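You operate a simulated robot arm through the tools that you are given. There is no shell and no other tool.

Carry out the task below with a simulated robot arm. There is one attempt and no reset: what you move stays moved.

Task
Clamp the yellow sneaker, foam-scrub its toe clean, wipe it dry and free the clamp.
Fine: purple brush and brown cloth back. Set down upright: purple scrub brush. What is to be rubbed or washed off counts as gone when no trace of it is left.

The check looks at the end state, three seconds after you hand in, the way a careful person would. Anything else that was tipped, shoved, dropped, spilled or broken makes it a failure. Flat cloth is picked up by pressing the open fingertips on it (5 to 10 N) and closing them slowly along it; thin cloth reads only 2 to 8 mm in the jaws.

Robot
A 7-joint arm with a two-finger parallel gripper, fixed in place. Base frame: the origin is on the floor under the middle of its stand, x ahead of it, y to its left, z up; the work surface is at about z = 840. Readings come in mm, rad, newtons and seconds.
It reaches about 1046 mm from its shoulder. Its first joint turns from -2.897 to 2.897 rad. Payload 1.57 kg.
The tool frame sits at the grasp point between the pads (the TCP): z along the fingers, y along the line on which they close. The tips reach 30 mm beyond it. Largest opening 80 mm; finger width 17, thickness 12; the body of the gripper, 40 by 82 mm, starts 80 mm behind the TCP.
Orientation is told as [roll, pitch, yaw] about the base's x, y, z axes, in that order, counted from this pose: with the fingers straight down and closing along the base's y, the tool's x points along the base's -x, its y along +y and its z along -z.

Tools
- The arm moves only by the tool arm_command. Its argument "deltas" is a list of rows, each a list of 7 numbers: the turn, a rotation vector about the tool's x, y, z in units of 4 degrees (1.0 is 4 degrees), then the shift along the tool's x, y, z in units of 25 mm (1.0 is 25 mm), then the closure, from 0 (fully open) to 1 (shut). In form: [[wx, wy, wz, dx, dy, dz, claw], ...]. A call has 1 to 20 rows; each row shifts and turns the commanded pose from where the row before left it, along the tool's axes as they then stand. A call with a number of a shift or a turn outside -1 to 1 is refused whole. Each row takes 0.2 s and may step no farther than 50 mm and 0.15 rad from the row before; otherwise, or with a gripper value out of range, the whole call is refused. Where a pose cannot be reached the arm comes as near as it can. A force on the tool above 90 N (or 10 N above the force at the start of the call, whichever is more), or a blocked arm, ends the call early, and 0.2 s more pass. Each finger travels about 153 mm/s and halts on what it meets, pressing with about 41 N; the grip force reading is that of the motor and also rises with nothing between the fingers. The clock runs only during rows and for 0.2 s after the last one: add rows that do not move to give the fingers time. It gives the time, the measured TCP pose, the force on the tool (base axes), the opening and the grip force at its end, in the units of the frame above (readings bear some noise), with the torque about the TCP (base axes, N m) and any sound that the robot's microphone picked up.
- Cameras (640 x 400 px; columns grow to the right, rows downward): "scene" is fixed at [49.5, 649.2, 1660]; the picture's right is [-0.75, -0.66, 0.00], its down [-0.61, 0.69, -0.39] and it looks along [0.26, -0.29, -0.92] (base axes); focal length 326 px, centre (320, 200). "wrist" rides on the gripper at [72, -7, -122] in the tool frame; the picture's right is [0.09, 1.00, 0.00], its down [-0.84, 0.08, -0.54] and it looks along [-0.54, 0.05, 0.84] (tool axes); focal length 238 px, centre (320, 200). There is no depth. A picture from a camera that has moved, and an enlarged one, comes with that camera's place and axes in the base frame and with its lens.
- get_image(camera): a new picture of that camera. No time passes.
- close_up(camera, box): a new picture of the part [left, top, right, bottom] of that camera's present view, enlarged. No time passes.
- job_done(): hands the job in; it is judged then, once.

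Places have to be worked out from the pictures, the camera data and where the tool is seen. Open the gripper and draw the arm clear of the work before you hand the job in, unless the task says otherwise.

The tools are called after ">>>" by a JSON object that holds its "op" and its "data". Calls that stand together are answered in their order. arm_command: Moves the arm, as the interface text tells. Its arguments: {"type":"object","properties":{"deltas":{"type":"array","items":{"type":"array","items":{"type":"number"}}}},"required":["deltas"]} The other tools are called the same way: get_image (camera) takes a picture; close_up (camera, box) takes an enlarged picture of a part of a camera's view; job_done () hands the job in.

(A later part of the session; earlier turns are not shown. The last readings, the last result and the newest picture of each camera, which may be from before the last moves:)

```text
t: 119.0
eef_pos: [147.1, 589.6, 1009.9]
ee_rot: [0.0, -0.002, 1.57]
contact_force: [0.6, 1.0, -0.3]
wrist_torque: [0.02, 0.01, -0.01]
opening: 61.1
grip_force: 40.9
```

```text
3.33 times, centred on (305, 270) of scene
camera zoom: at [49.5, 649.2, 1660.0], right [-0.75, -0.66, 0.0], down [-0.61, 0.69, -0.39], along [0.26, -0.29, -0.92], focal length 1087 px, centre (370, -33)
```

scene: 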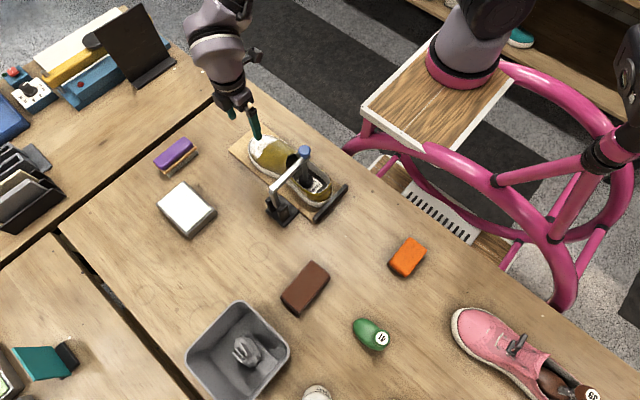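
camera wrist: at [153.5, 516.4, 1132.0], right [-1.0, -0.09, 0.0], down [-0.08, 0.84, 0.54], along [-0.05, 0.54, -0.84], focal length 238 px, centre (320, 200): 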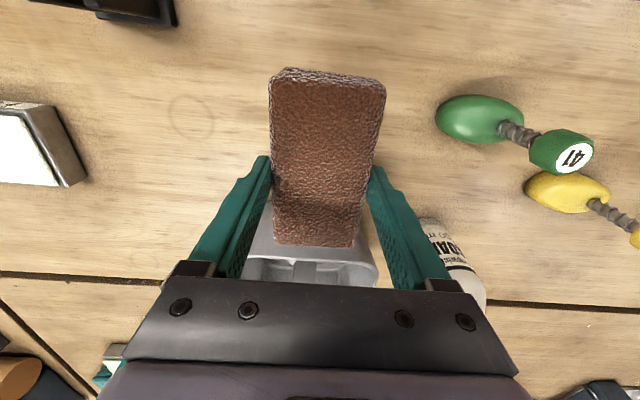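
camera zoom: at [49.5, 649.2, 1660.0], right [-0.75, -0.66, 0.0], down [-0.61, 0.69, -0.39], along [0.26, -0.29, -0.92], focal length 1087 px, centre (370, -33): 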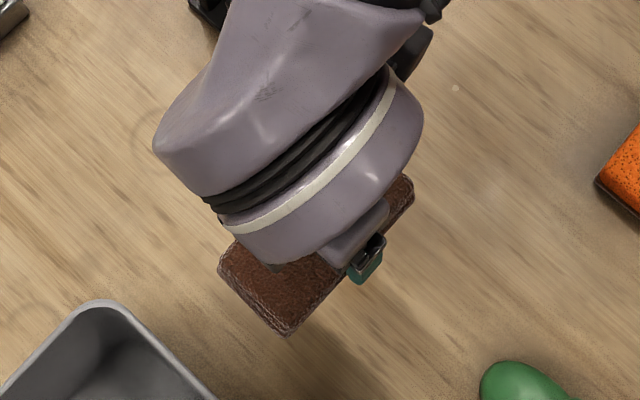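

The whole stack came up rigidly. I carry it along +x.

>>> {"op": "arm_command", "data": {"deltas": [[0, 0, 0, 0, -0.936, 0, 1], [0, 0, 0, 0, -0.936, 0, 1], [0, 0, 0, 0, -0.936, 0, 1], [0, 0, 0, 0, -0.936, 0, 1], [0, 0, 0, 0, -0.936, 0, 1], [0, 0, 0, 0, -0.936, 0, 1], [0, 0, 0, 0, -0.936, 0, 1], [0, 0, 0, 0, -0.936, 0, 1], [0, 0, 0, 0, -0.936, 0, 1], [0, 0, 0, 0, -0.936, 0, 1], [0, 0, 0, 0, -0.936, 0, 1], [0, 0, 0, 0, -0.936, 0, 1], [0, 0, 0, 0, -0.936, 0, 1], [0, 0, 0, 0, -0.936, 0, 1], [0, 0, 0, 0, -0.936, 0, 1], [0, 0, 0, 0, -0.936, 0, 1], [0, 0, 0, 0, -0.936, 0, 1]]}}

>>> {"op": "arm_command", "data": {"deltas": [[0, 0, 0, 0.98, 0, 0, 1], [0, 0, 0, 0.98, 0, 0, 1], [0, 0, 0, 0.98, 0, 0, 1], [0, 0, 0, 0.98, 0, 0, 1], [0, 0, 0, 0.98, 0, 0, 1], [0, 0, 0, 0.98, 0, 0, 1], [0, 0, 0, 0.98, 0, 0, 1], [0, 0, 0, 0.98, 0, 0, 1], [-1, 0, 0, 0, 0, 0, 1], [-1, 0, 0, 0, 0, 0, 1], [-1, 0, 0, 0, 0, 0, 1], [-1, 0, 0, 0, 0, 0, 1], [-1, 0, 0, 0, 0, 0, 1], [-1, 0, 0, 0, 0, 0, 1], [-1, 0, 0, 0, 0, 0, 1], [0, 0, 0, 0, 0, 0, 1]]}}

>>> {"op": "close_up", "data": {"camera": "scene", "box": [200, 90, 340, 190]}}

>>> {"op": "get_image", "data": {"camera": "wrist"}}

```text
t: 122.6
eef_pos: [547.4, 589.7, 1006.1]
ee_rot: [0.0, -0.002, 1.573]
contact_force: [-1.1, 0.4, 0.2]
wrist_torque: [-0.02, -0.02, -0.01]
opening: 60.8
grip_force: 40.6
```

```text
t: 126.0
eef_pos: [544.3, 392.2, 1009.3]
ee_rot: [0.491, 0.0, 1.57]
contact_force: [0.2, -1.1, -0.6]
wrist_torque: [0.01, 0.0, -0.01]
opening: 60.7
grip_force: 40.9
```

```text
4.00 times, centred on (270, 140) of scene
camera zoom: at [49.5, 649.2, 1660.0], right [-0.75, -0.66, 0.0], down [-0.61, 0.69, -0.39], along [0.26, -0.29, -0.92], focal length 1304 px, centre (520, 440)
```

zoom: 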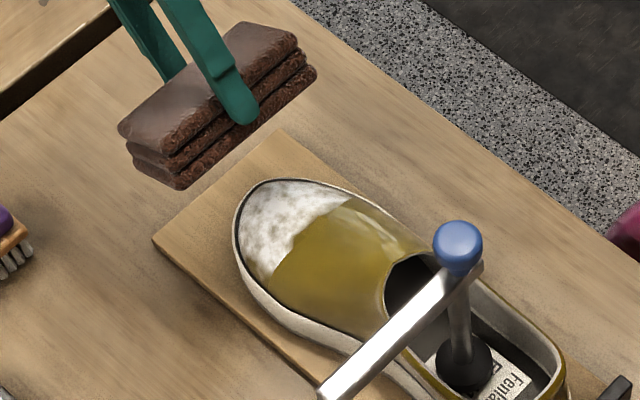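

```text
taken
camera wrist: at [608.3, 320.5, 1113.3], right [-0.88, -0.09, 0.47], down [0.19, 0.84, 0.51], along [-0.44, 0.54, -0.72], focal length 238 px, centre (320, 200)
```

wrist: 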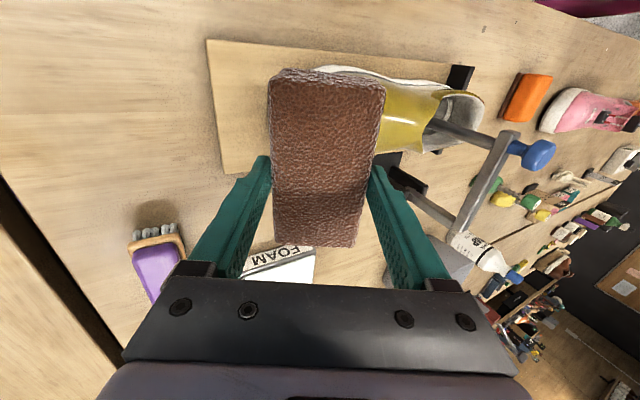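

The three-layer cloth is held well. I approach the toe along the tool axis, slowly at the end.

>>> {"op": "arm_command", "data": {"deltas": [[0, 0, 0, 0, -0.27, 0.7, 1], [0, 0, 0, 0, 0, 0.7, 1], [0, 0, 0, 0, 0, 0.5, 1], [0, 0, 0, 0, 0, 0.2, 1], [0, 0, 0, 0, 0, 0, 1]]}}

```text
t: 127.2
eef_pos: [526.3, 392.3, 958.3]
ee_rot: [0.488, 0.0, 1.57]
contact_force: [0.8, 0.5, -0.9]
wrist_torque: [-0.02, -0.03, -0.03]
opening: 61.0
grip_force: 41.1
```

>>> {"op": "arm_command", "data": {"deltas": [[0, 0, 0, 0, 0, 0.12, 1], [0, 0, 0, 0, 0, 0, 1]]}}

>>> {"op": "close_up", "data": {"camera": "scene", "box": [200, 90, 340, 190]}}

```text
t: 127.8
eef_pos: [525.3, 393.3, 956.4]
ee_rot: [0.488, -0.001, 1.569]
contact_force: [-0.6, -0.3, -0.8]
wrist_torque: [0.0, 0.0, -0.02]
opening: 61.2
grip_force: 40.6
```

```text
4.00 times, centred on (270, 140) of scene
camera zoom: at [49.5, 649.2, 1660.0], right [-0.75, -0.66, 0.0], down [-0.61, 0.69, -0.39], along [0.26, -0.29, -0.92], focal length 1304 px, centre (520, 440)
```

zoom: 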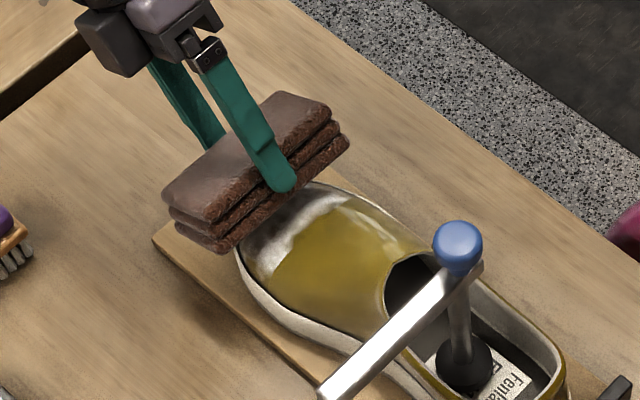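

No contact yet and the fingertips are well clear of the shoe. I continue stepping.

>>> {"op": "arm_command", "data": {"deltas": [[0, 0, 0, 0, 0, 0.12, 1], [0, 0, 0, 0, 0, 0, 1]]}}

```text
t: 128.4
eef_pos: [524.9, 393.8, 952.5]
ee_rot: [0.489, -0.001, 1.572]
contact_force: [0.9, -0.8, 0.7]
wrist_torque: [0.01, -0.02, -0.03]
opening: 61.1
grip_force: 41.3
```

>>> {"op": "arm_command", "data": {"deltas": [[0, 0, 0, 0, 0, 0.1, 1], [0, 0, 0, 0, 0, 0, 1]]}}

```text
t: 129.0
eef_pos: [523.1, 391.9, 951.5]
ee_rot: [0.489, -0.001, 1.572]
contact_force: [0.0, 0.5, -0.7]
wrist_torque: [0.0, -0.03, -0.04]
opening: 61.0
grip_force: 40.8
```

>>> {"op": "arm_command", "data": {"deltas": [[0, 0, 0, 0, 0, 0.1, 1], [0, 0, 0, 0, 0, 0, 1]]}}

```text
t: 129.6
eef_pos: [522.7, 394.0, 950.0]
ee_rot: [0.488, -0.002, 1.568]
contact_force: [9.2, -2.3, 20.6]
wrist_torque: [-0.18, -0.19, 0.12]
opening: 60.8
grip_force: 40.8
```

Contact at ~23 N. I ease a touch and wipe with strokes along and across.

>>> {"op": "arm_command", "data": {"deltas": [[0, 0, 0, 0, 0.5, -0.03, 1], [0, 0, 0, 0, -0.5, 0, 1], [0, 0, 0, 0, -0.5, 0, 1], [0, 0, 0, 0, 0.5, 0, 1], [0, 0, 0, 0.5, 0, 0, 1], [0, 0, 0, -0.5, 0, 0, 1], [0, 0, 0, -0.5, 0, 0, 1], [0, 0, 0, 0.5, 0, 0, 1], [0, 0, 0, 0, 0.5, 0, 1], [0, 0, 0, 0, -0.5, 0, 1], [0, 0, 0, 0, -0.5, 0, 1], [0, 0, 0, 0, 0.5, 0, 1]]}}

>>> {"op": "close_up", "data": {"camera": "scene", "box": [200, 90, 340, 190]}}

```text
t: 132.2
eef_pos: [526.1, 392.1, 948.8]
ee_rot: [0.484, -0.001, 1.569]
contact_force: [18.9, -1.2, 14.2]
wrist_torque: [-0.09, -0.61, 0.11]
opening: 61.0
grip_force: 41.1
```

```text
4.00 times, centred on (270, 140) of scene
camera zoom: at [49.5, 649.2, 1660.0], right [-0.75, -0.66, 0.0], down [-0.61, 0.69, -0.39], along [0.26, -0.29, -0.92], focal length 1304 px, centre (520, 440)
```

zoom: 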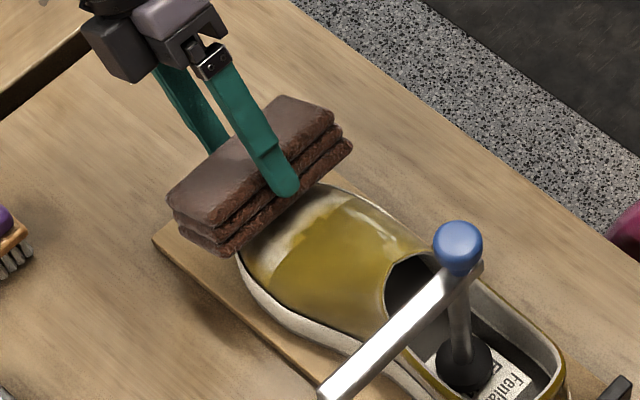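

The foam is fading. I keep wiping with another series, then lift to look.

>>> {"op": "arm_command", "data": {"deltas": [[0, 0, 0, 0.5, 0, 0, 1], [0, 0, 0, -0.5, 0, 0, 1], [0, 0, 0, -0.5, 0, 0, 1], [0, 0, 0, 0.5, 0, 0, 1], [0, 0, 0, 0, 0.5, 0, 1], [0, 0, 0, 0, -0.5, 0, 1], [0, 0, 0, 0, -0.5, 0, 1], [0, 0, 0, 0, 0.5, 0, 1], [0, 0, 0, 0.5, 0, 0, 1], [0, 0, 0, -0.5, 0, 0, 1], [0, 0, 0, -0.5, 0, 0, 1], [0, 0, 0, 0.5, 0, 0, 1], [0, 0, 0, 0, 0.5, 0, 1], [0, 0, 0, 0, -0.5, 0, 1], [0, 0, 0, 0, -0.5, 0, 1], [0, 0, 0, 0, 0.5, 0, 1]]}}

>>> {"op": "arm_command", "data": {"deltas": [[0, 0, 0, 0, 0, -0.5, 1], [0, 0, 0, 0, 0, -1, 1], [0, 0, 0, 0, 0, -1, 1], [0, 0, 0, 0, 0, -0.5, 1]]}}

>>> {"op": "close_up", "data": {"camera": "scene", "box": [200, 90, 340, 190]}}

>>> {"op": "close_up", "data": {"camera": "scene", "box": [250, 128, 280, 164]}}

```text
t: 135.6
eef_pos: [523.7, 391.1, 948.4]
ee_rot: [0.487, 0.0, 1.57]
contact_force: [12.7, -1.9, 10.0]
wrist_torque: [-0.07, -0.46, 0.04]
opening: 60.8
grip_force: 41.3
```

```text
t: 136.6
eef_pos: [558.9, 392.2, 1016.3]
ee_rot: [0.49, 0.0, 1.569]
contact_force: [0.9, -0.7, -1.0]
wrist_torque: [0.01, 0.04, 0.02]
opening: 61.2
grip_force: 40.7
```

```text
4.00 times, centred on (270, 140) of scene
camera zoom: at [49.5, 649.2, 1660.0], right [-0.75, -0.66, 0.0], down [-0.61, 0.69, -0.39], along [0.26, -0.29, -0.92], focal length 1304 px, centre (520, 440)
```

zoom: 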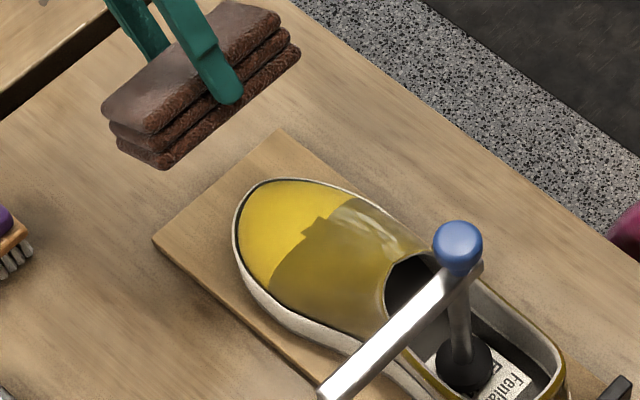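

```text
11.11 times, centred on (265, 146) of scene
camera zoom: at [49.5, 649.2, 1660.0], right [-0.75, -0.66, 0.0], down [-0.61, 0.69, -0.39], along [0.26, -0.29, -0.92], focal length 3623 px, centre (931, 800)
```

zoom: 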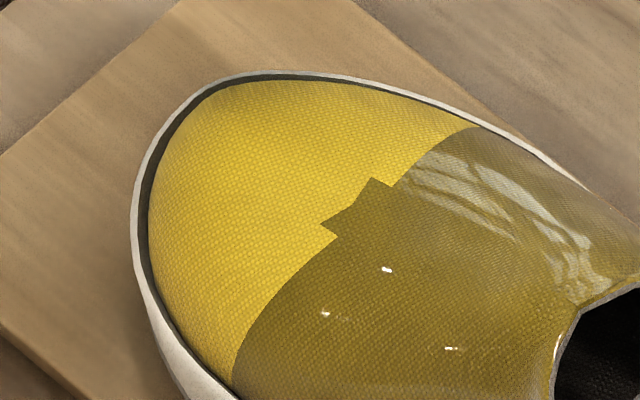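

The toe now appears clean bright yellow with neither stain nor foam. I level the tool and place the wrist camera right above the toe to check the far side too.

>>> {"op": "arm_command", "data": {"deltas": [[1, 0, 0, 0, 0, 0, 1], [1, 0, 0, 0, 0, 0, 1], [1, 0, 0, 0, 0, 0, 1], [1, 0, 0, 0, 0, 0, 1], [1, 0, 0, 0, 0, 0, 1], [1, 0, 0, 0, 0, 0, 1], [1, 0, 0, 0, 0, 0, 1], [0, 0, 0, -1, 0.867, -0.27, 1], [0, 0, 0, -1, 0.867, -0.27, 1], [0, 0, 0, -1, 0.867, -0.27, 1], [0, 0, 0, 0, 0, 0, 1]]}}

>>> {"op": "get_image", "data": {"camera": "wrist"}}

>>> {"op": "close_up", "data": {"camera": "wrist", "box": [250, 0, 390, 80]}}

```text
t: 139.0
eef_pos: [493.1, 468.2, 1036.8]
ee_rot: [0.0, 0.0, 1.569]
contact_force: [-0.4, 0.4, -0.1]
wrist_torque: [0.01, 0.0, -0.01]
opening: 60.8
grip_force: 40.8
```

```text
taken
camera wrist: at [499.7, 395.4, 1159.3], right [-1.0, -0.09, 0.0], down [-0.08, 0.84, 0.54], along [-0.05, 0.54, -0.84], focal length 238 px, centre (320, 200)
```

wrist: 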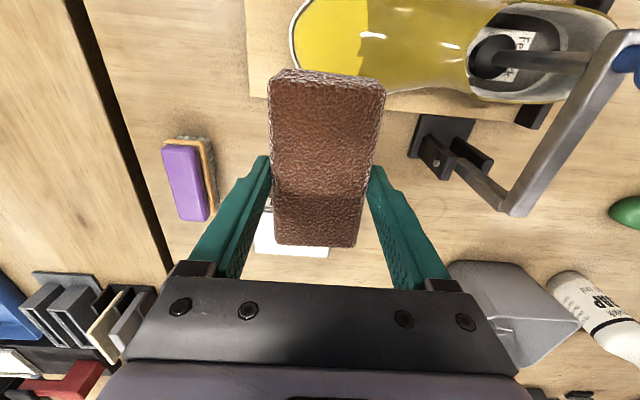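

```text
4.57 times, centred on (320, 40) of wrist
camera zoom: at [499.7, 395.4, 1159.3], right [-1.0, -0.09, 0.0], down [-0.08, 0.84, 0.54], along [-0.05, 0.54, -0.84], focal length 1090 px, centre (320, 931)
```

zoom: 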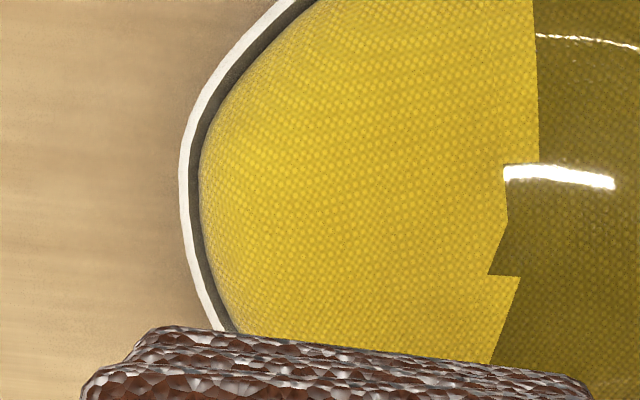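

The top and front are clean. I shift 45 mm toward -y to view the far (-y) edge of the toe.

>>> {"op": "arm_command", "data": {"deltas": [[0, 0, 0, 0.9, 0, 0, 1], [0, 0, 0, 0.9, 0, 0, 1]]}}

>>> {"op": "close_up", "data": {"camera": "wrist", "box": [250, 0, 390, 80]}}

```text
t: 139.6
eef_pos: [493.3, 422.6, 1036.7]
ee_rot: [0.0, 0.0, 1.571]
contact_force: [0.2, 0.4, -0.1]
wrist_torque: [-0.04, 0.0, -0.03]
opening: 61.0
grip_force: 41.0
```

```text
4.57 times, centred on (320, 40) of wrist
camera zoom: at [499.3, 350.4, 1158.7], right [-1.0, -0.09, 0.0], down [-0.08, 0.84, 0.54], along [-0.05, 0.54, -0.84], focal length 1090 px, centre (320, 931)
```

zoom: 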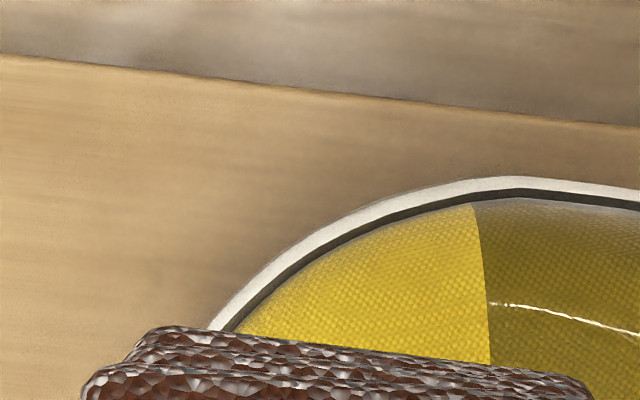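

Both sides are clean and dry. I carry the cloth back: first +y clear of the clamp, then -x to its original spot.

>>> {"op": "arm_command", "data": {"deltas": [[0, 0, 0, -0.952, 0, 0, 1], [0, 0, 0, -0.952, 0, 0, 1], [0, 0, 0, -0.952, 0, 0, 1], [0, 0, 0, -0.952, 0, 0, 1], [0, 0, 0, -0.952, 0, 0, 1], [0, 0, 0, -0.952, 0, 0, 1], [0, 0, 0, -0.952, 0, 0, 1]]}}

>>> {"op": "arm_command", "data": {"deltas": [[0, 0, 0, 0, 0.92, 0, 1], [0, 0, 0, 0, 0.92, 0, 1], [0, 0, 0, 0, 0.92, 0, 1], [0, 0, 0, 0, 0.92, 0, 1], [0, 0, 0, 0, 0.92, 0, 1], [0, 0, 0, 0, 0.92, 0, 1], [0, 0, 0, 0, 0.92, 0, 1], [0, 0, 0, 0, 0.92, 0, 1], [0, 0, 0, 0, 0.92, 0, 1], [0, 0, 0, 0, 0.92, 0, 1], [0, 0, 0, 0, 0.92, 0, 1], [0, 0, 0, 0, 0.92, 0, 1], [0, 0, 0, 0, 0.92, 0, 1], [0, 0, 0, 0, 0.92, 0, 1], [0, 0, 0, 0, 0.92, 0, 1], [0, 0, -0.33, 0, 0, 0, 1]]}}

```text
t: 141.2
eef_pos: [490.3, 589.3, 1036.0]
ee_rot: [0.001, 0.001, 1.571]
contact_force: [0.2, 0.2, -0.7]
wrist_torque: [-0.02, 0.04, 0.02]
opening: 61.0
grip_force: 41.1
```

```text
t: 144.6
eef_pos: [147.4, 589.5, 1036.8]
ee_rot: [-0.001, 0.001, 1.595]
contact_force: [0.3, 0.4, 0.1]
wrist_torque: [0.02, 0.0, 0.02]
opening: 60.9
grip_force: 41.7
```

Over the original spot. I lower to just above the table and then feel for contact.

>>> {"op": "arm_command", "data": {"deltas": [[0, 0, 0, 0, 0, 1, 1], [0, 0, 0, 0, 0, 1, 1], [0, 0, 0, 0, 0, 1, 1], [0, 0, 0, 0, 0, 1, 1], [0, 0, 0, 0, 0, 1, 1], [0, 0, 0, 0, 0, 0.6, 1], [0, 0, 0, 0, 0, 0.3, 1], [0, 0, 0, 0, 0, 0, 1]]}}

>>> {"op": "get_image", "data": {"camera": "wrist"}}

```text
t: 146.4
eef_pos: [148.6, 588.9, 890.1]
ee_rot: [-0.001, 0.0, 1.593]
contact_force: [1.0, 0.6, 0.1]
wrist_torque: [0.03, 0.04, -0.02]
opening: 61.1
grip_force: 41.5
```

```text
taken
camera wrist: at [155.3, 516.2, 1011.1], right [-0.99, -0.12, 0.0], down [-0.1, 0.83, 0.54], along [-0.06, 0.54, -0.84], focal length 238 px, centre (320, 200)
```

wrist: 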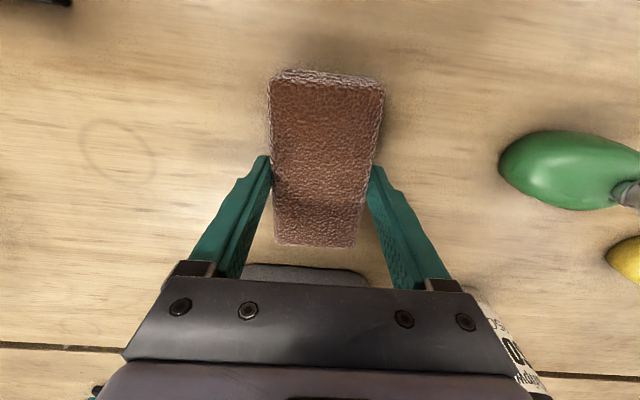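

>>> {"op": "arm_command", "data": {"deltas": [[0, 0, 0, 0, 0, 0.14, 1], [0, 0, 0, 0, 0, 0, 1]]}}

```text
t: 147.0
eef_pos: [146.3, 589.4, 886.7]
ee_rot: [0.0, 0.0, 1.593]
contact_force: [0.2, -0.3, -1.2]
wrist_torque: [0.0, -0.01, 0.0]
opening: 61.1
grip_force: 41.2
```

>>> {"op": "arm_command", "data": {"deltas": [[0, 0, 0, 0, 0, 0.1, 1], [0, 0, 0, 0, 0, 0, 1]]}}

```text
t: 147.6
eef_pos: [147.3, 589.2, 884.7]
ee_rot: [-0.001, 0.0, 1.594]
contact_force: [0.4, 0.0, -0.7]
wrist_torque: [0.03, -0.07, 0.02]
opening: 61.1
grip_force: 41.3
```

>>> {"op": "arm_command", "data": {"deltas": [[0, 0, 0, 0, 0, 0.07, 1], [0, 0, 0, 0, 0, 0, 1]]}}

```text
t: 148.2
eef_pos: [146.8, 589.4, 882.3]
ee_rot: [0.0, -0.002, 1.594]
contact_force: [1.1, -4.0, 11.7]
wrist_torque: [0.56, -0.04, -0.06]
opening: 60.9
grip_force: 41.2
```

The cloth touches the table (12 N). I ease off a hair, open slowly and rise.

>>> {"op": "arm_command", "data": {"deltas": [[0, 0, 0, 0, 0, -0.03, 1], [0, 0, 0, 0, 0, 0, 0.23], [0, 0, 0, 0, 0, 0, 0.15], [0, 0, 0, 0, 0, 0, 0], [0, 0, 0, 0, 0, 0, 0]]}}

>>> {"op": "close_up", "data": {"camera": "wrist", "box": [230, 40, 410, 230]}}

```text
t: 149.4
eef_pos: [146.6, 590.6, 882.1]
ee_rot: [0.0, 0.0, 1.593]
contact_force: [-0.5, 0.0, -0.2]
wrist_torque: [-0.01, -0.01, -0.01]
opening: 80.0
grip_force: 0.2
```

```text
2.11 times, centred on (320, 135) of wrist
camera zoom: at [154.9, 516.8, 1003.9], right [-0.99, -0.12, 0.0], down [-0.1, 0.83, 0.54], along [-0.06, 0.54, -0.84], focal length 502 px, centre (320, 337)
```

zoom: 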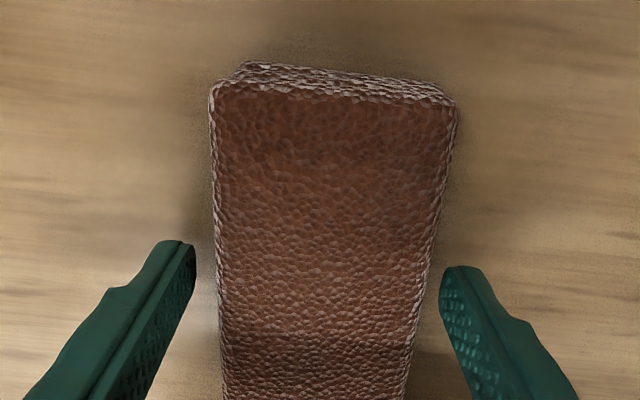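

The cloth lies back at its place. I rise high and travel to above the clamp knob at (331, 384).

>>> {"op": "arm_command", "data": {"deltas": [[0, 0, 0, 0, 0, -0.6, 0], [0, 0, 0, 0, 0, -1, 0], [0, 0, 0, 0, 0, -1, 0], [0, 0, 0, 0, 0, -1, 0], [0, 0, 0, 0, 0, -1, 0], [0, 0, 0.33, 0, 0, -1, 0], [0, 0, 0, 0, 0, -1, 0], [0, 0, 0, 0, 0, -1, 0], [0, 0, 0, 0, 0, -1, 0], [0, 0, 0, 0, 0, -0.7, 0]]}}

>>> {"op": "arm_command", "data": {"deltas": [[0, 0, 0, 0.924, -0.82, 0, 0], [0, 0, 0, 0.924, -0.82, 0, 0], [0, 0, 0, 0.924, -0.82, 0, 0], [0, 0, 0, 0.924, -0.82, 0, 0], [0, 0, 0, 0.924, -0.82, 0, 0], [0, 0, 0, 0.924, -0.82, 0, 0], [0, 0, 0, 0.924, -0.82, 0, 0], [0, 0, 0, 0.924, -0.82, 0, 0], [0, 0, 0, 0.924, -0.82, 0, 0], [0, 0, 0, 0, 0, 0, 0]]}}

>>> {"op": "get_image", "data": {"camera": "wrist"}}

>>> {"op": "close_up", "data": {"camera": "wrist", "box": [260, 60, 380, 240]}}

>>> {"op": "get_image", "data": {"camera": "scene"}}

```text
t: 151.6
eef_pos: [147.9, 588.2, 1114.2]
ee_rot: [0.0, 0.002, 1.572]
contact_force: [-0.8, 0.1, -0.8]
wrist_torque: [0.01, 0.0, -0.04]
opening: 79.9
grip_force: 0.1
```

```text
t: 153.8
eef_pos: [332.3, 381.9, 1115.4]
ee_rot: [0.0, 0.0, 1.57]
contact_force: [-0.1, -0.9, -0.9]
wrist_torque: [-0.01, -0.01, 0.01]
opening: 79.9
grip_force: 0.0
```

```text
taken
camera wrist: at [338.0, 309.2, 1237.8], right [-1.0, -0.09, 0.0], down [-0.08, 0.84, 0.54], along [-0.05, 0.54, -0.84], focal length 238 px, centre (320, 200)
```

wrist: 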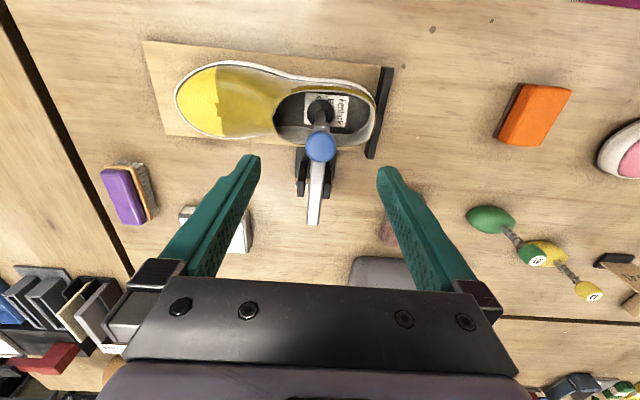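

```text
2.22 times, centred on (320, 150) of wrist
camera zoom: at [338.0, 309.2, 1237.8], right [-1.0, -0.09, 0.0], down [-0.08, 0.84, 0.54], along [-0.05, 0.54, -0.84], focal length 530 px, centre (320, 311)
```

zoom: 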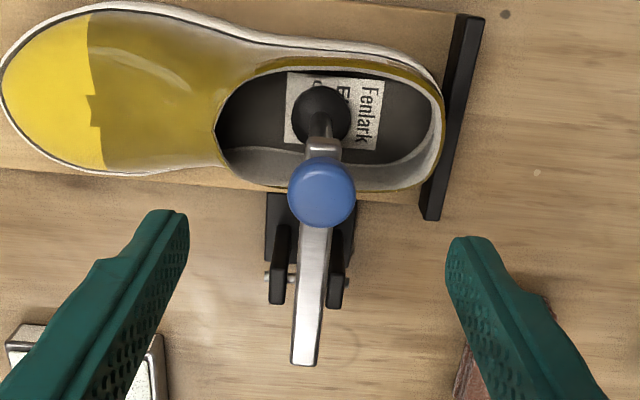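

```text
taken
```

scene: 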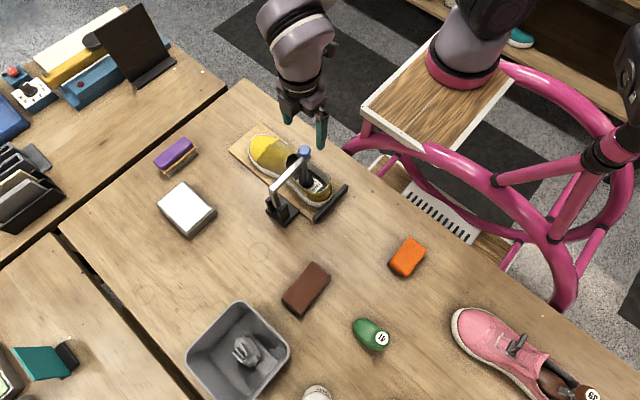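

The knob is at about (331, 382) with its top near z=1041. I descend around it with open fingers, slightly behind it in the opening direction, and grip.

>>> {"op": "arm_command", "data": {"deltas": [[0, 0, 0, 0.12, 0.05, 1, 0], [0, 0, 0, 0, 0, 1, 0], [0, 0, 0, 0, 0, 1, 0], [0, 0, 0, 0, 0, 0.56, 0], [0, 0, 0, 0, 0, 0, 0]]}}

>>> {"op": "close_up", "data": {"camera": "wrist", "box": [230, 100, 410, 260]}}

```text
t: 155.0
eef_pos: [329.4, 379.8, 1024.5]
ee_rot: [0.0, -0.001, 1.571]
contact_force: [0.5, -0.5, 0.0]
wrist_torque: [0.0, -0.03, 0.03]
opening: 80.2
grip_force: 0.1
```

```text
2.50 times, centred on (320, 180) of wrist
camera zoom: at [336.1, 306.9, 1146.3], right [-1.0, -0.09, 0.0], down [-0.08, 0.84, 0.54], along [-0.05, 0.54, -0.84], focal length 596 px, centre (320, 250)
```

zoom: 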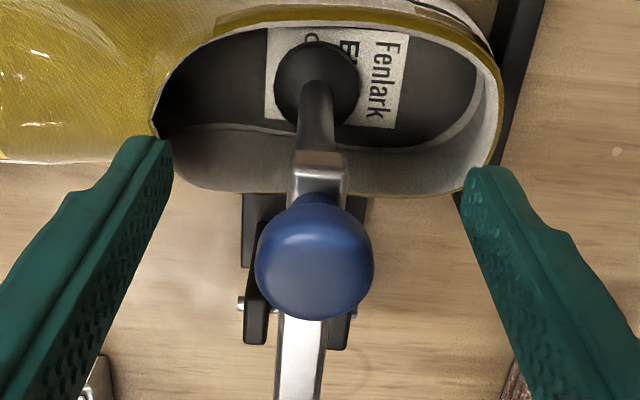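

Knob centre at y≈384, i.e. 4 mm ahead of the TCP within the pad. I close on it.

>>> {"op": "arm_command", "data": {"deltas": [[0, 0, 0, 0, 0, 0, 0.3], [0, 0, 0, 0, 0, 0, 0.5], [0, 0, 0, 0, 0, 0, 0.7], [0, 0, 0, 0, 0, 0, 1], [0, 0, 0, 0, 0, 0, 1]]}}

>>> {"op": "close_up", "data": {"camera": "wrist", "box": [230, 100, 410, 260]}}

```text
t: 156.2
eef_pos: [330.4, 379.6, 1025.6]
ee_rot: [0.001, -0.001, 1.57]
contact_force: [6.0, 1.3, 0.9]
wrist_torque: [-0.07, -0.03, -0.07]
opening: 27.0
grip_force: 37.7
```

```text
2.50 times, centred on (320, 180) of wrist
camera zoom: at [336.7, 307.0, 1146.5], right [-1.0, -0.09, 0.0], down [-0.08, 0.84, 0.54], along [-0.05, 0.54, -0.84], focal length 596 px, centre (320, 250)
```

zoom: 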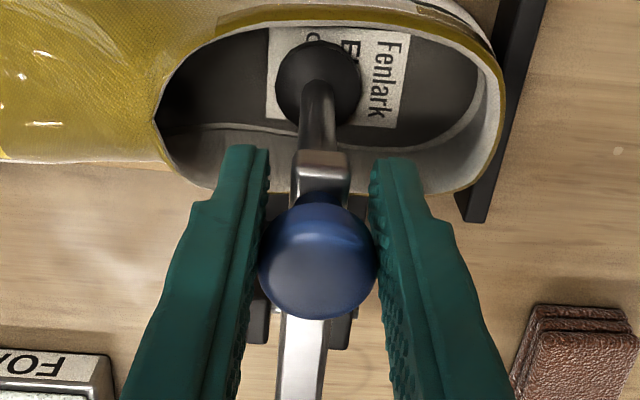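

Knob gripped at 27 mm. I start the opening swing along the arc, first two small rows and check.

>>> {"op": "arm_command", "data": {"deltas": [[0, 0, 0, -0.348, 0, -0.292, 1], [0, 0, 0, -0.368, 0, -0.272, 1]]}}

>>> {"op": "close_up", "data": {"camera": "wrist", "box": [230, 100, 410, 260]}}

>>> {"op": "close_up", "data": {"camera": "scene", "box": [240, 120, 350, 220]}}

```text
t: 156.8
eef_pos: [331.1, 395.7, 1039.5]
ee_rot: [0.0, 0.003, 1.571]
contact_force: [5.1, -10.5, -9.7]
wrist_torque: [-1.03, -0.01, -0.09]
opening: 27.2
grip_force: 37.8
```

```text
2.50 times, centred on (320, 180) of wrist
camera zoom: at [336.8, 323.5, 1161.1], right [-1.0, -0.09, 0.0], down [-0.08, 0.84, 0.54], along [-0.05, 0.54, -0.84], focal length 596 px, centre (320, 250)
```

zoom: 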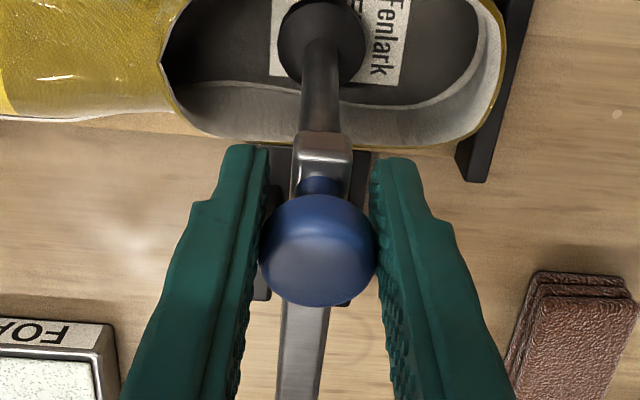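

```text
4.00 times, centred on (295, 170) of scene
camera zoom: at [49.5, 649.2, 1660.0], right [-0.75, -0.66, 0.0], down [-0.61, 0.69, -0.39], along [0.26, -0.29, -0.92], focal length 1304 px, centre (420, 320)
```

zoom: 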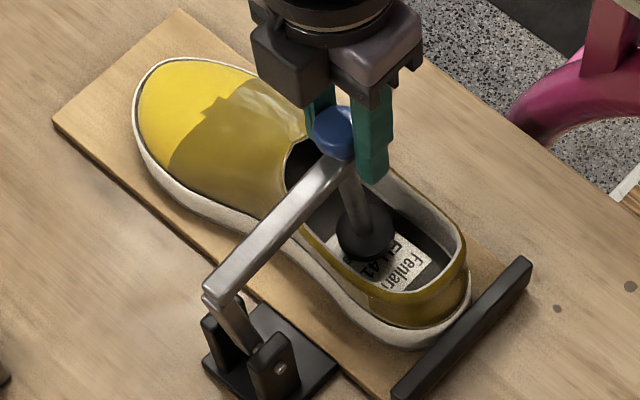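

The clamp lifts smoothly with the knob. I continue the arc.

>>> {"op": "arm_command", "data": {"deltas": [[0, 0, 0, -0.388, 0, -0.24, 1], [0, 0, 0, -0.4, 0, -0.216, 1], [0, 0, 0, -0.416, 0, -0.188, 1], [0, 0, 0, -0.428, 0, -0.156, 1]]}}

>>> {"op": "close_up", "data": {"camera": "wrist", "box": [230, 100, 410, 260]}}

>>> {"op": "close_up", "data": {"camera": "scene", "box": [220, 120, 350, 230]}}

```text
t: 157.8
eef_pos: [330.4, 437.3, 1059.7]
ee_rot: [0.0, 0.0, 1.571]
contact_force: [6.2, -10.1, 7.3]
wrist_torque: [-0.88, 0.0, -0.03]
opening: 27.2
grip_force: 37.9
```

```text
2.50 times, centred on (320, 180) of wrist
camera zoom: at [336.7, 364.3, 1181.5], right [-1.0, -0.09, 0.0], down [-0.08, 0.84, 0.54], along [-0.05, 0.54, -0.84], focal length 596 px, centre (320, 250)
```

zoom: 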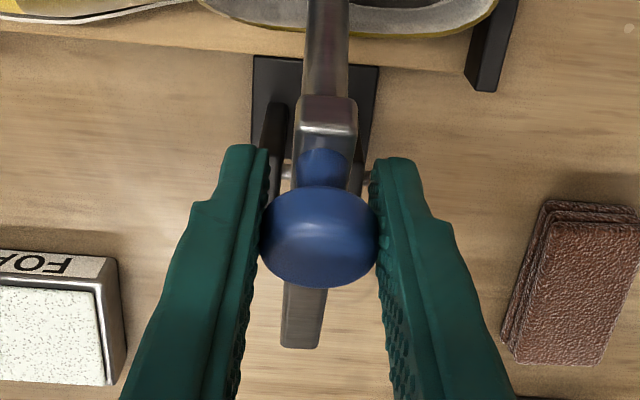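

```text
3.64 times, centred on (285, 175) of scene
camera zoom: at [49.5, 649.2, 1660.0], right [-0.75, -0.66, 0.0], down [-0.61, 0.69, -0.39], along [0.26, -0.29, -0.92], focal length 1186 px, centre (447, 291)
```

zoom: 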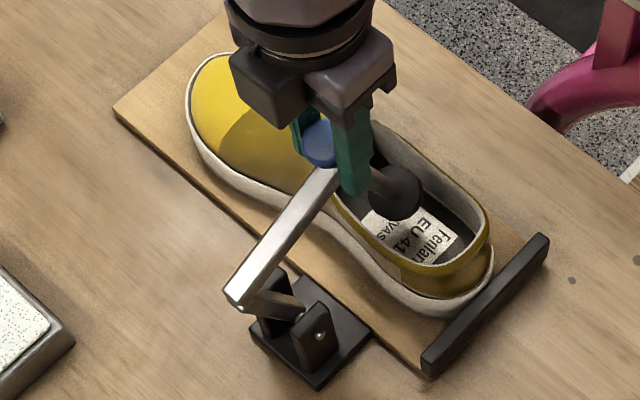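

Good hold. Next stretch over the top of the arc.

>>> {"op": "arm_command", "data": {"deltas": [[0, 0, 0, -0.436, 0, -0.128, 1], [0, 0, 0, -0.448, 0, -0.096, 1], [0, 0, 0, -0.452, 0, -0.064, 1], [0, 0, 0, -0.452, 0, -0.036, 1], [0, 0, 0, -0.456, 0, 0, 1]]}}

>>> {"op": "close_up", "data": {"camera": "wrist", "box": [230, 100, 410, 260]}}

>>> {"op": "close_up", "data": {"camera": "scene", "box": [220, 120, 350, 230]}}

```text
t: 159.0
eef_pos: [330.9, 492.1, 1068.1]
ee_rot: [-0.001, -0.002, 1.57]
contact_force: [3.2, -6.3, 3.5]
wrist_torque: [-0.97, 0.04, -0.06]
opening: 27.2
grip_force: 37.3
```

```text
2.50 times, centred on (320, 180) of wrist
camera zoom: at [336.7, 420.7, 1190.2], right [-1.0, -0.09, 0.0], down [-0.08, 0.84, 0.54], along [-0.05, 0.54, -0.84], focal length 596 px, centre (320, 250)
```

zoom: 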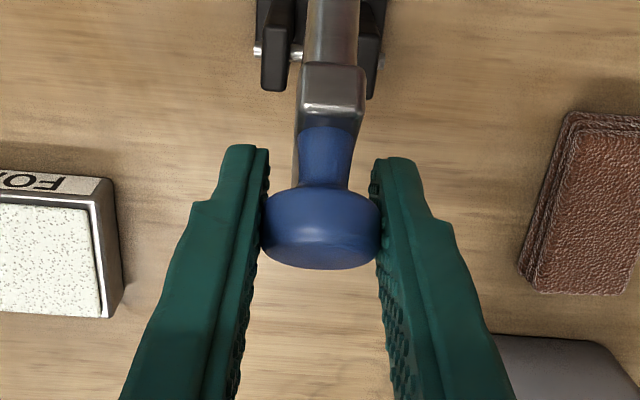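

```text
3.64 times, centred on (285, 175) of scene
camera zoom: at [49.5, 649.2, 1660.0], right [-0.75, -0.66, 0.0], down [-0.61, 0.69, -0.39], along [0.26, -0.29, -0.92], focal length 1186 px, centre (447, 291)
```

zoom: 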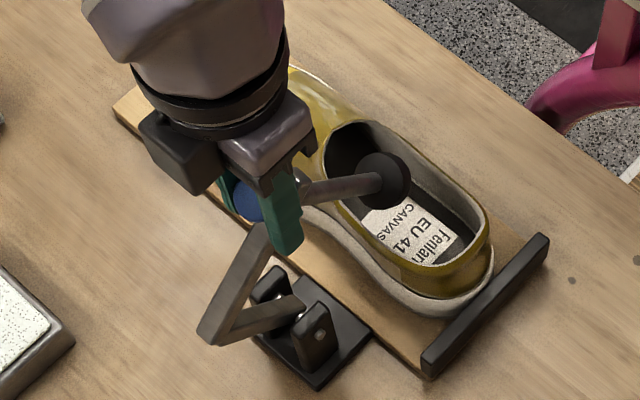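

Half open, still centred in the pads. I continue down the other side.

>>> {"op": "arm_command", "data": {"deltas": [[0, 0, 0, -0.456, 0, 0.028, 1], [0, 0, 0, -0.452, 0, 0.064, 1], [0, 0, 0, -0.448, 0, 0.092, 1], [0, 0, 0, -0.436, 0, 0.124, 1], [0, 0, 0, -0.428, 0, 0.156, 1]]}}

>>> {"op": "close_up", "data": {"camera": "wrist", "box": [230, 100, 410, 260]}}

>>> {"op": "close_up", "data": {"camera": "scene", "box": [190, 120, 340, 240]}}

```text
t: 160.2
eef_pos: [330.7, 549.1, 1057.7]
ee_rot: [0.0, -0.001, 1.572]
contact_force: [1.9, 0.8, 14.4]
wrist_torque: [-0.68, 0.03, -0.08]
opening: 27.5
grip_force: 37.8
```

```text
2.50 times, centred on (320, 180) of wrist
camera zoom: at [336.8, 475.8, 1179.3], right [-1.0, -0.09, 0.0], down [-0.08, 0.84, 0.54], along [-0.05, 0.54, -0.84], focal length 596 px, centre (320, 250)
```

zoom: 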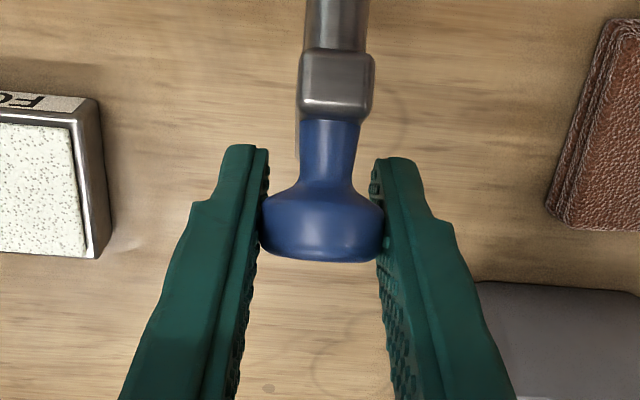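

```text
3.33 times, centred on (265, 180) of scene
camera zoom: at [49.5, 649.2, 1660.0], right [-0.75, -0.66, 0.0], down [-0.61, 0.69, -0.39], along [0.26, -0.29, -0.92], focal length 1087 px, centre (503, 267)
```

zoom: 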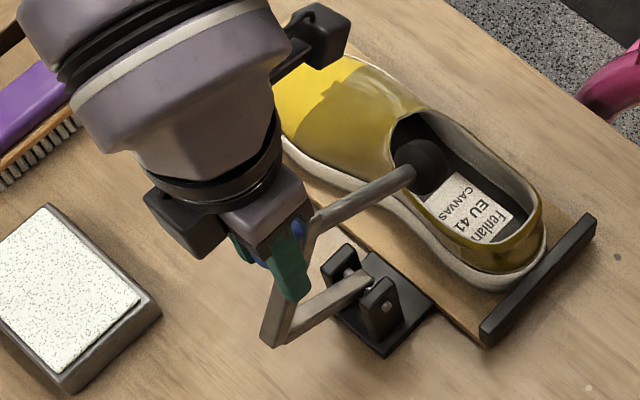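

About 16° remain. Two more rows, then I check before the stop.

>>> {"op": "arm_command", "data": {"deltas": [[0, 0, 0, -0.42, 0, 0.184, 1], [0, 0, 0, -0.404, 0, 0.212, 1]]}}

>>> {"op": "close_up", "data": {"camera": "wrist", "box": [230, 100, 410, 260]}}

>>> {"op": "close_up", "data": {"camera": "scene", "box": [180, 140, 330, 250]}}

```text
t: 160.8
eef_pos: [331.5, 569.5, 1047.3]
ee_rot: [-0.001, 0.0, 1.573]
contact_force: [-0.5, 2.0, 10.6]
wrist_torque: [-0.7, 0.03, -0.01]
opening: 27.5
grip_force: 37.9
```

```text
2.50 times, centred on (320, 180) of wrist
camera zoom: at [336.8, 496.5, 1167.9], right [-1.0, -0.09, 0.0], down [-0.08, 0.84, 0.54], along [-0.05, 0.54, -0.84], focal length 596 px, centre (320, 250)
```

zoom: 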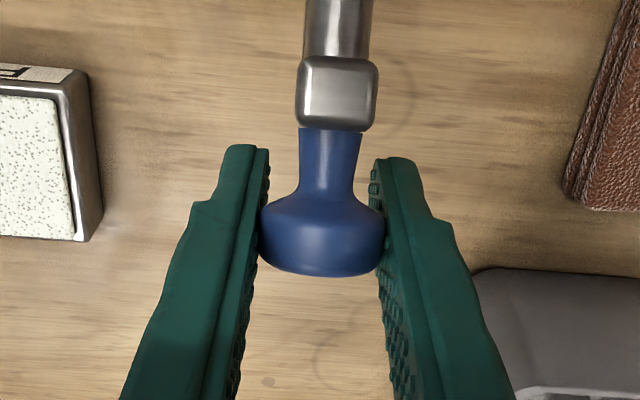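

```text
3.64 times, centred on (255, 195) of scene
camera zoom: at [49.5, 649.2, 1660.0], right [-0.75, -0.66, 0.0], down [-0.61, 0.69, -0.39], along [0.26, -0.29, -0.92], focal length 1186 px, centre (556, 218)
```

zoom: 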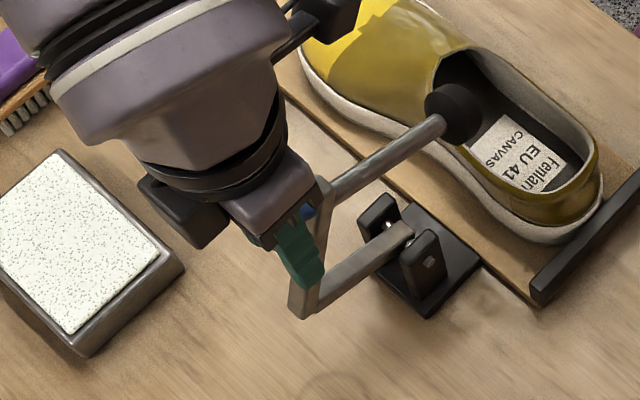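

About 12° left compared with the original open picture. I go on and watch for the stop.

>>> {"op": "arm_command", "data": {"deltas": [[0, 0, 0, -0.4, 0, 0.21, 1], [0, 0, 0, -0.38, 0, 0.235, 1]]}}

>>> {"op": "close_up", "data": {"camera": "wrist", "box": [230, 100, 410, 260]}}

>>> {"op": "close_up", "data": {"camera": "scene", "box": [180, 140, 330, 250]}}

```text
t: 161.4
eef_pos: [330.0, 589.9, 1034.1]
ee_rot: [0.0, 0.002, 1.571]
contact_force: [-1.0, -3.1, 0.8]
wrist_torque: [-0.74, -0.02, -0.05]
opening: 27.2
grip_force: 37.4
```

```text
2.50 times, centred on (320, 180) of wrist
camera zoom: at [336.8, 516.0, 1156.3], right [-1.0, -0.09, 0.0], down [-0.08, 0.84, 0.54], along [-0.05, 0.54, -0.84], focal length 596 px, centre (320, 250)
```

zoom: 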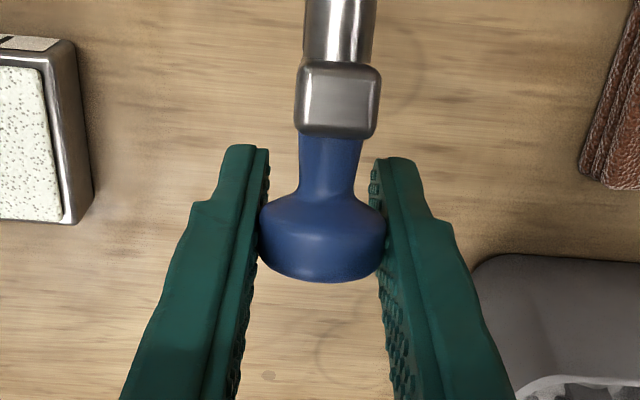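

```text
3.64 times, centred on (255, 195) of scene
camera zoom: at [49.5, 649.2, 1660.0], right [-0.75, -0.66, 0.0], down [-0.61, 0.69, -0.39], along [0.26, -0.29, -0.92], focal length 1186 px, centre (556, 218)
```

zoom: 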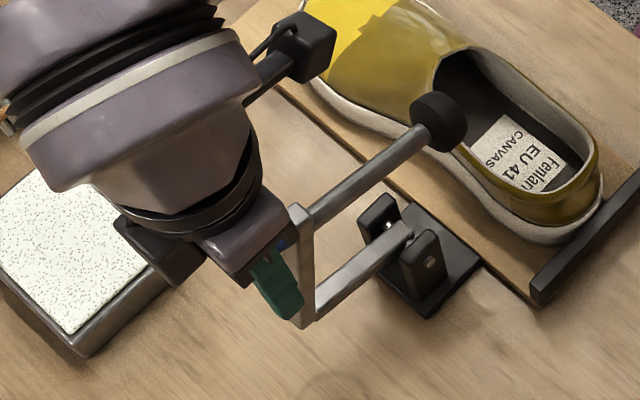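

Nearly at the original open position (pad at 440,120 versus 432,125). One more small row and check the force.

>>> {"op": "arm_command", "data": {"deltas": [[0, 0, 0, -0.18, 0, 0.13, 1], [0, 0, 0, -0.15, 0, 0.12, 1]]}}

>>> {"op": "close_up", "data": {"camera": "scene", "box": [180, 140, 330, 250]}}

```text
t: 162.0
eef_pos: [330.0, 597.2, 1029.6]
ee_rot: [0.0, 0.003, 1.57]
contact_force: [-0.1, -9.0, -3.1]
wrist_torque: [-0.86, 0.01, 0.03]
opening: 27.1
grip_force: 38.3
```

```text
3.64 times, centred on (255, 195) of scene
camera zoom: at [49.5, 649.2, 1660.0], right [-0.75, -0.66, 0.0], down [-0.61, 0.69, -0.39], along [0.26, -0.29, -0.92], focal length 1186 px, centre (556, 218)
```

zoom: 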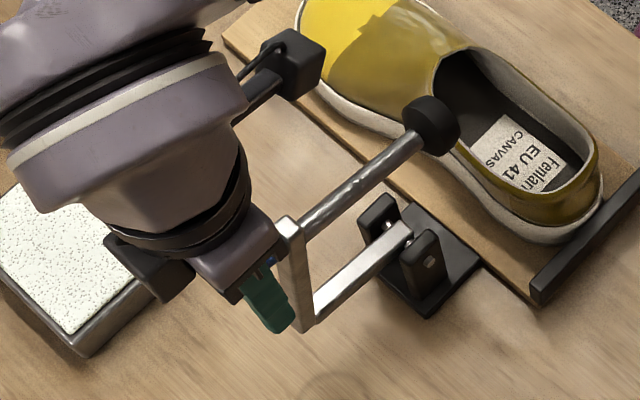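

It now matches the original open picture. I try one tiny further step to confirm it rests at its stop.

>>> {"op": "arm_command", "data": {"deltas": [[0, 0, 0, -0.1, 0, 0.09, 1], [0, 0, 0, 0, 0, 0, 1]]}}

>>> {"op": "close_up", "data": {"camera": "scene", "box": [180, 140, 330, 250]}}

```text
t: 162.6
eef_pos: [330.8, 598.8, 1028.2]
ee_rot: [0.0, 0.0, 1.572]
contact_force: [0.9, -25.9, 11.5]
wrist_torque: [0.06, 0.04, -0.01]
opening: 27.2
grip_force: 37.8
```

```text
3.64 times, centred on (255, 195) of scene
camera zoom: at [49.5, 649.2, 1660.0], right [-0.75, -0.66, 0.0], down [-0.61, 0.69, -0.39], along [0.26, -0.29, -0.92], focal length 1186 px, centre (556, 218)
```

zoom: 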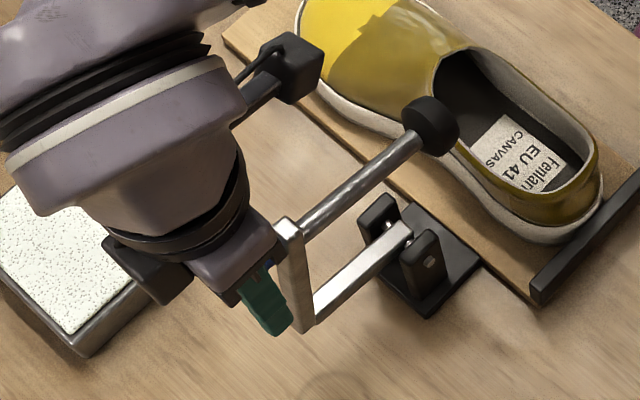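

It is at its stop (28 N). I relax the pressure, open the fingers and rise straight up.

>>> {"op": "arm_command", "data": {"deltas": [[0, 0, 0, 0.08, 0, -0.07, 1], [0, 0, 0, 0, 0, 0, 0.6], [0, 0, 0, 0, 0, 0, 0.3], [0, 0, 0, 0, 0, 0, 0], [0, 0, 0, 0, 0, 0, 0], [0, 0, 0, 0, 0, -0.5, 0], [0, 0, 0, 0, 0, -1, 0], [0, 0, 0, 0, 0, -1, 0], [0, 0, 0, 0, 0, -1, 0], [0, 0, 0, 0, 0, -1, 0]]}}

>>> {"op": "get_image", "data": {"camera": "wrist"}}

>>> {"op": "close_up", "data": {"camera": "scene", "box": [180, 140, 330, 250]}}

```text
t: 164.8
eef_pos: [331.0, 598.5, 1142.8]
ee_rot: [0.0, 0.0, 1.57]
contact_force: [0.7, -0.4, -0.1]
wrist_torque: [-0.03, 0.03, -0.01]
opening: 80.0
grip_force: 0.1
```

```text
taken
camera wrist: at [337.1, 524.9, 1264.4], right [-1.0, -0.09, 0.0], down [-0.08, 0.84, 0.54], along [-0.05, 0.54, -0.84], focal length 238 px, centre (320, 200)
```

wrist: 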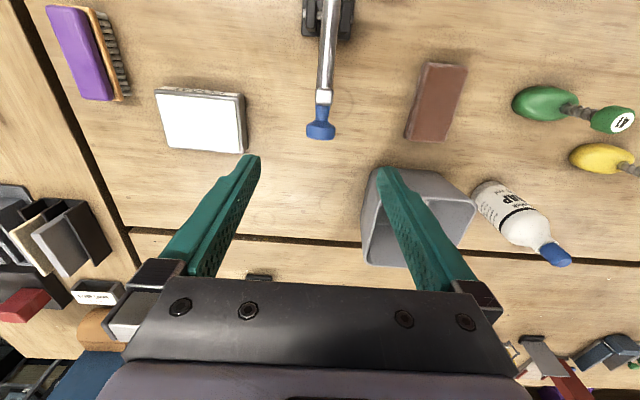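

```text
3.64 times, centred on (255, 195) of scene
camera zoom: at [49.5, 649.2, 1660.0], right [-0.75, -0.66, 0.0], down [-0.61, 0.69, -0.39], along [0.26, -0.29, -0.92], focal length 1186 px, centre (556, 218)
```

zoom: 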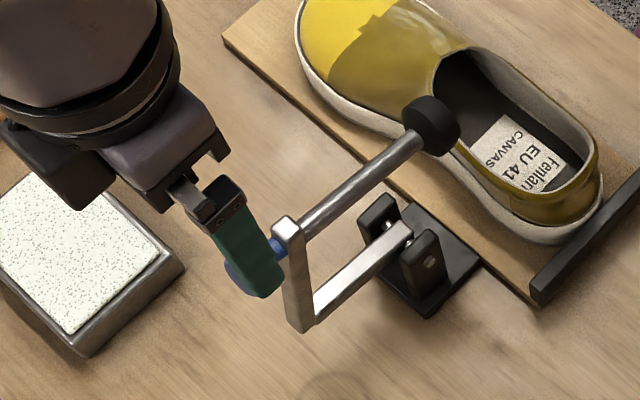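

The clamp is open as at the start. I check the toe once more from above with the empty gripper before withdrawing.

>>> {"op": "arm_command", "data": {"deltas": [[0, 0, 0, 0, 0, -0.6, 0], [0, 0, 0, 0.85, -0.82, 0, 0], [0, 0, 0, 0.85, -0.82, 0, 0], [0, 0, 0, 0.85, -0.82, 0, 0], [0, 0, 0, 0.85, -0.82, 0, 0], [0, 0, 0, 0.85, -0.82, 0, 0], [0, 0, 0, 0.85, -0.82, 0, 0], [0, 0, 0, 0.85, -0.82, 0, 0], [0, 0, 0, 0.85, -0.82, 0, 0], [0, 0, 0, 0, 0, 1, 0], [0, 0, 0, 0, 0, 1, 0], [0, 0, 0, 0, 0, 1, 0]]}}

>>> {"op": "close_up", "data": {"camera": "wrist", "box": [230, 30, 410, 180]}}

>>> {"op": "close_up", "data": {"camera": "wrist", "box": [270, 60, 350, 130]}}

```text
t: 167.4
eef_pos: [494.4, 428.6, 1082.2]
ee_rot: [0.001, -0.001, 1.57]
contact_force: [0.5, 0.0, -0.1]
wrist_torque: [0.02, -0.02, 0.0]
opening: 80.0
grip_force: 0.1
```

```text
2.67 times, centred on (320, 105) of wrist
camera zoom: at [499.9, 355.9, 1204.0], right [-1.0, -0.09, 0.0], down [-0.08, 0.84, 0.54], along [-0.05, 0.54, -0.84], focal length 636 px, centre (320, 453)
```

zoom: 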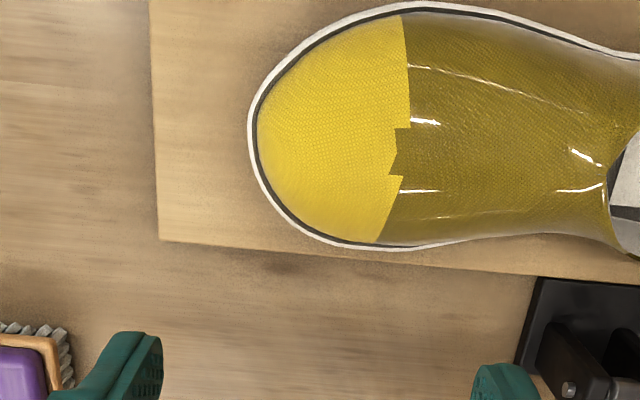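

```text
5.71 times, centred on (310, 95) of wrist
camera zoom: at [499.9, 355.9, 1204.0], right [-1.0, -0.09, 0.0], down [-0.08, 0.84, 0.54], along [-0.05, 0.54, -0.84], focal length 1362 px, centre (377, 800)
```

zoom: 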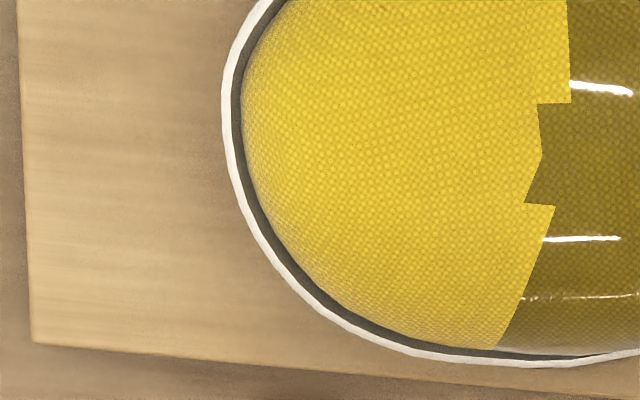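

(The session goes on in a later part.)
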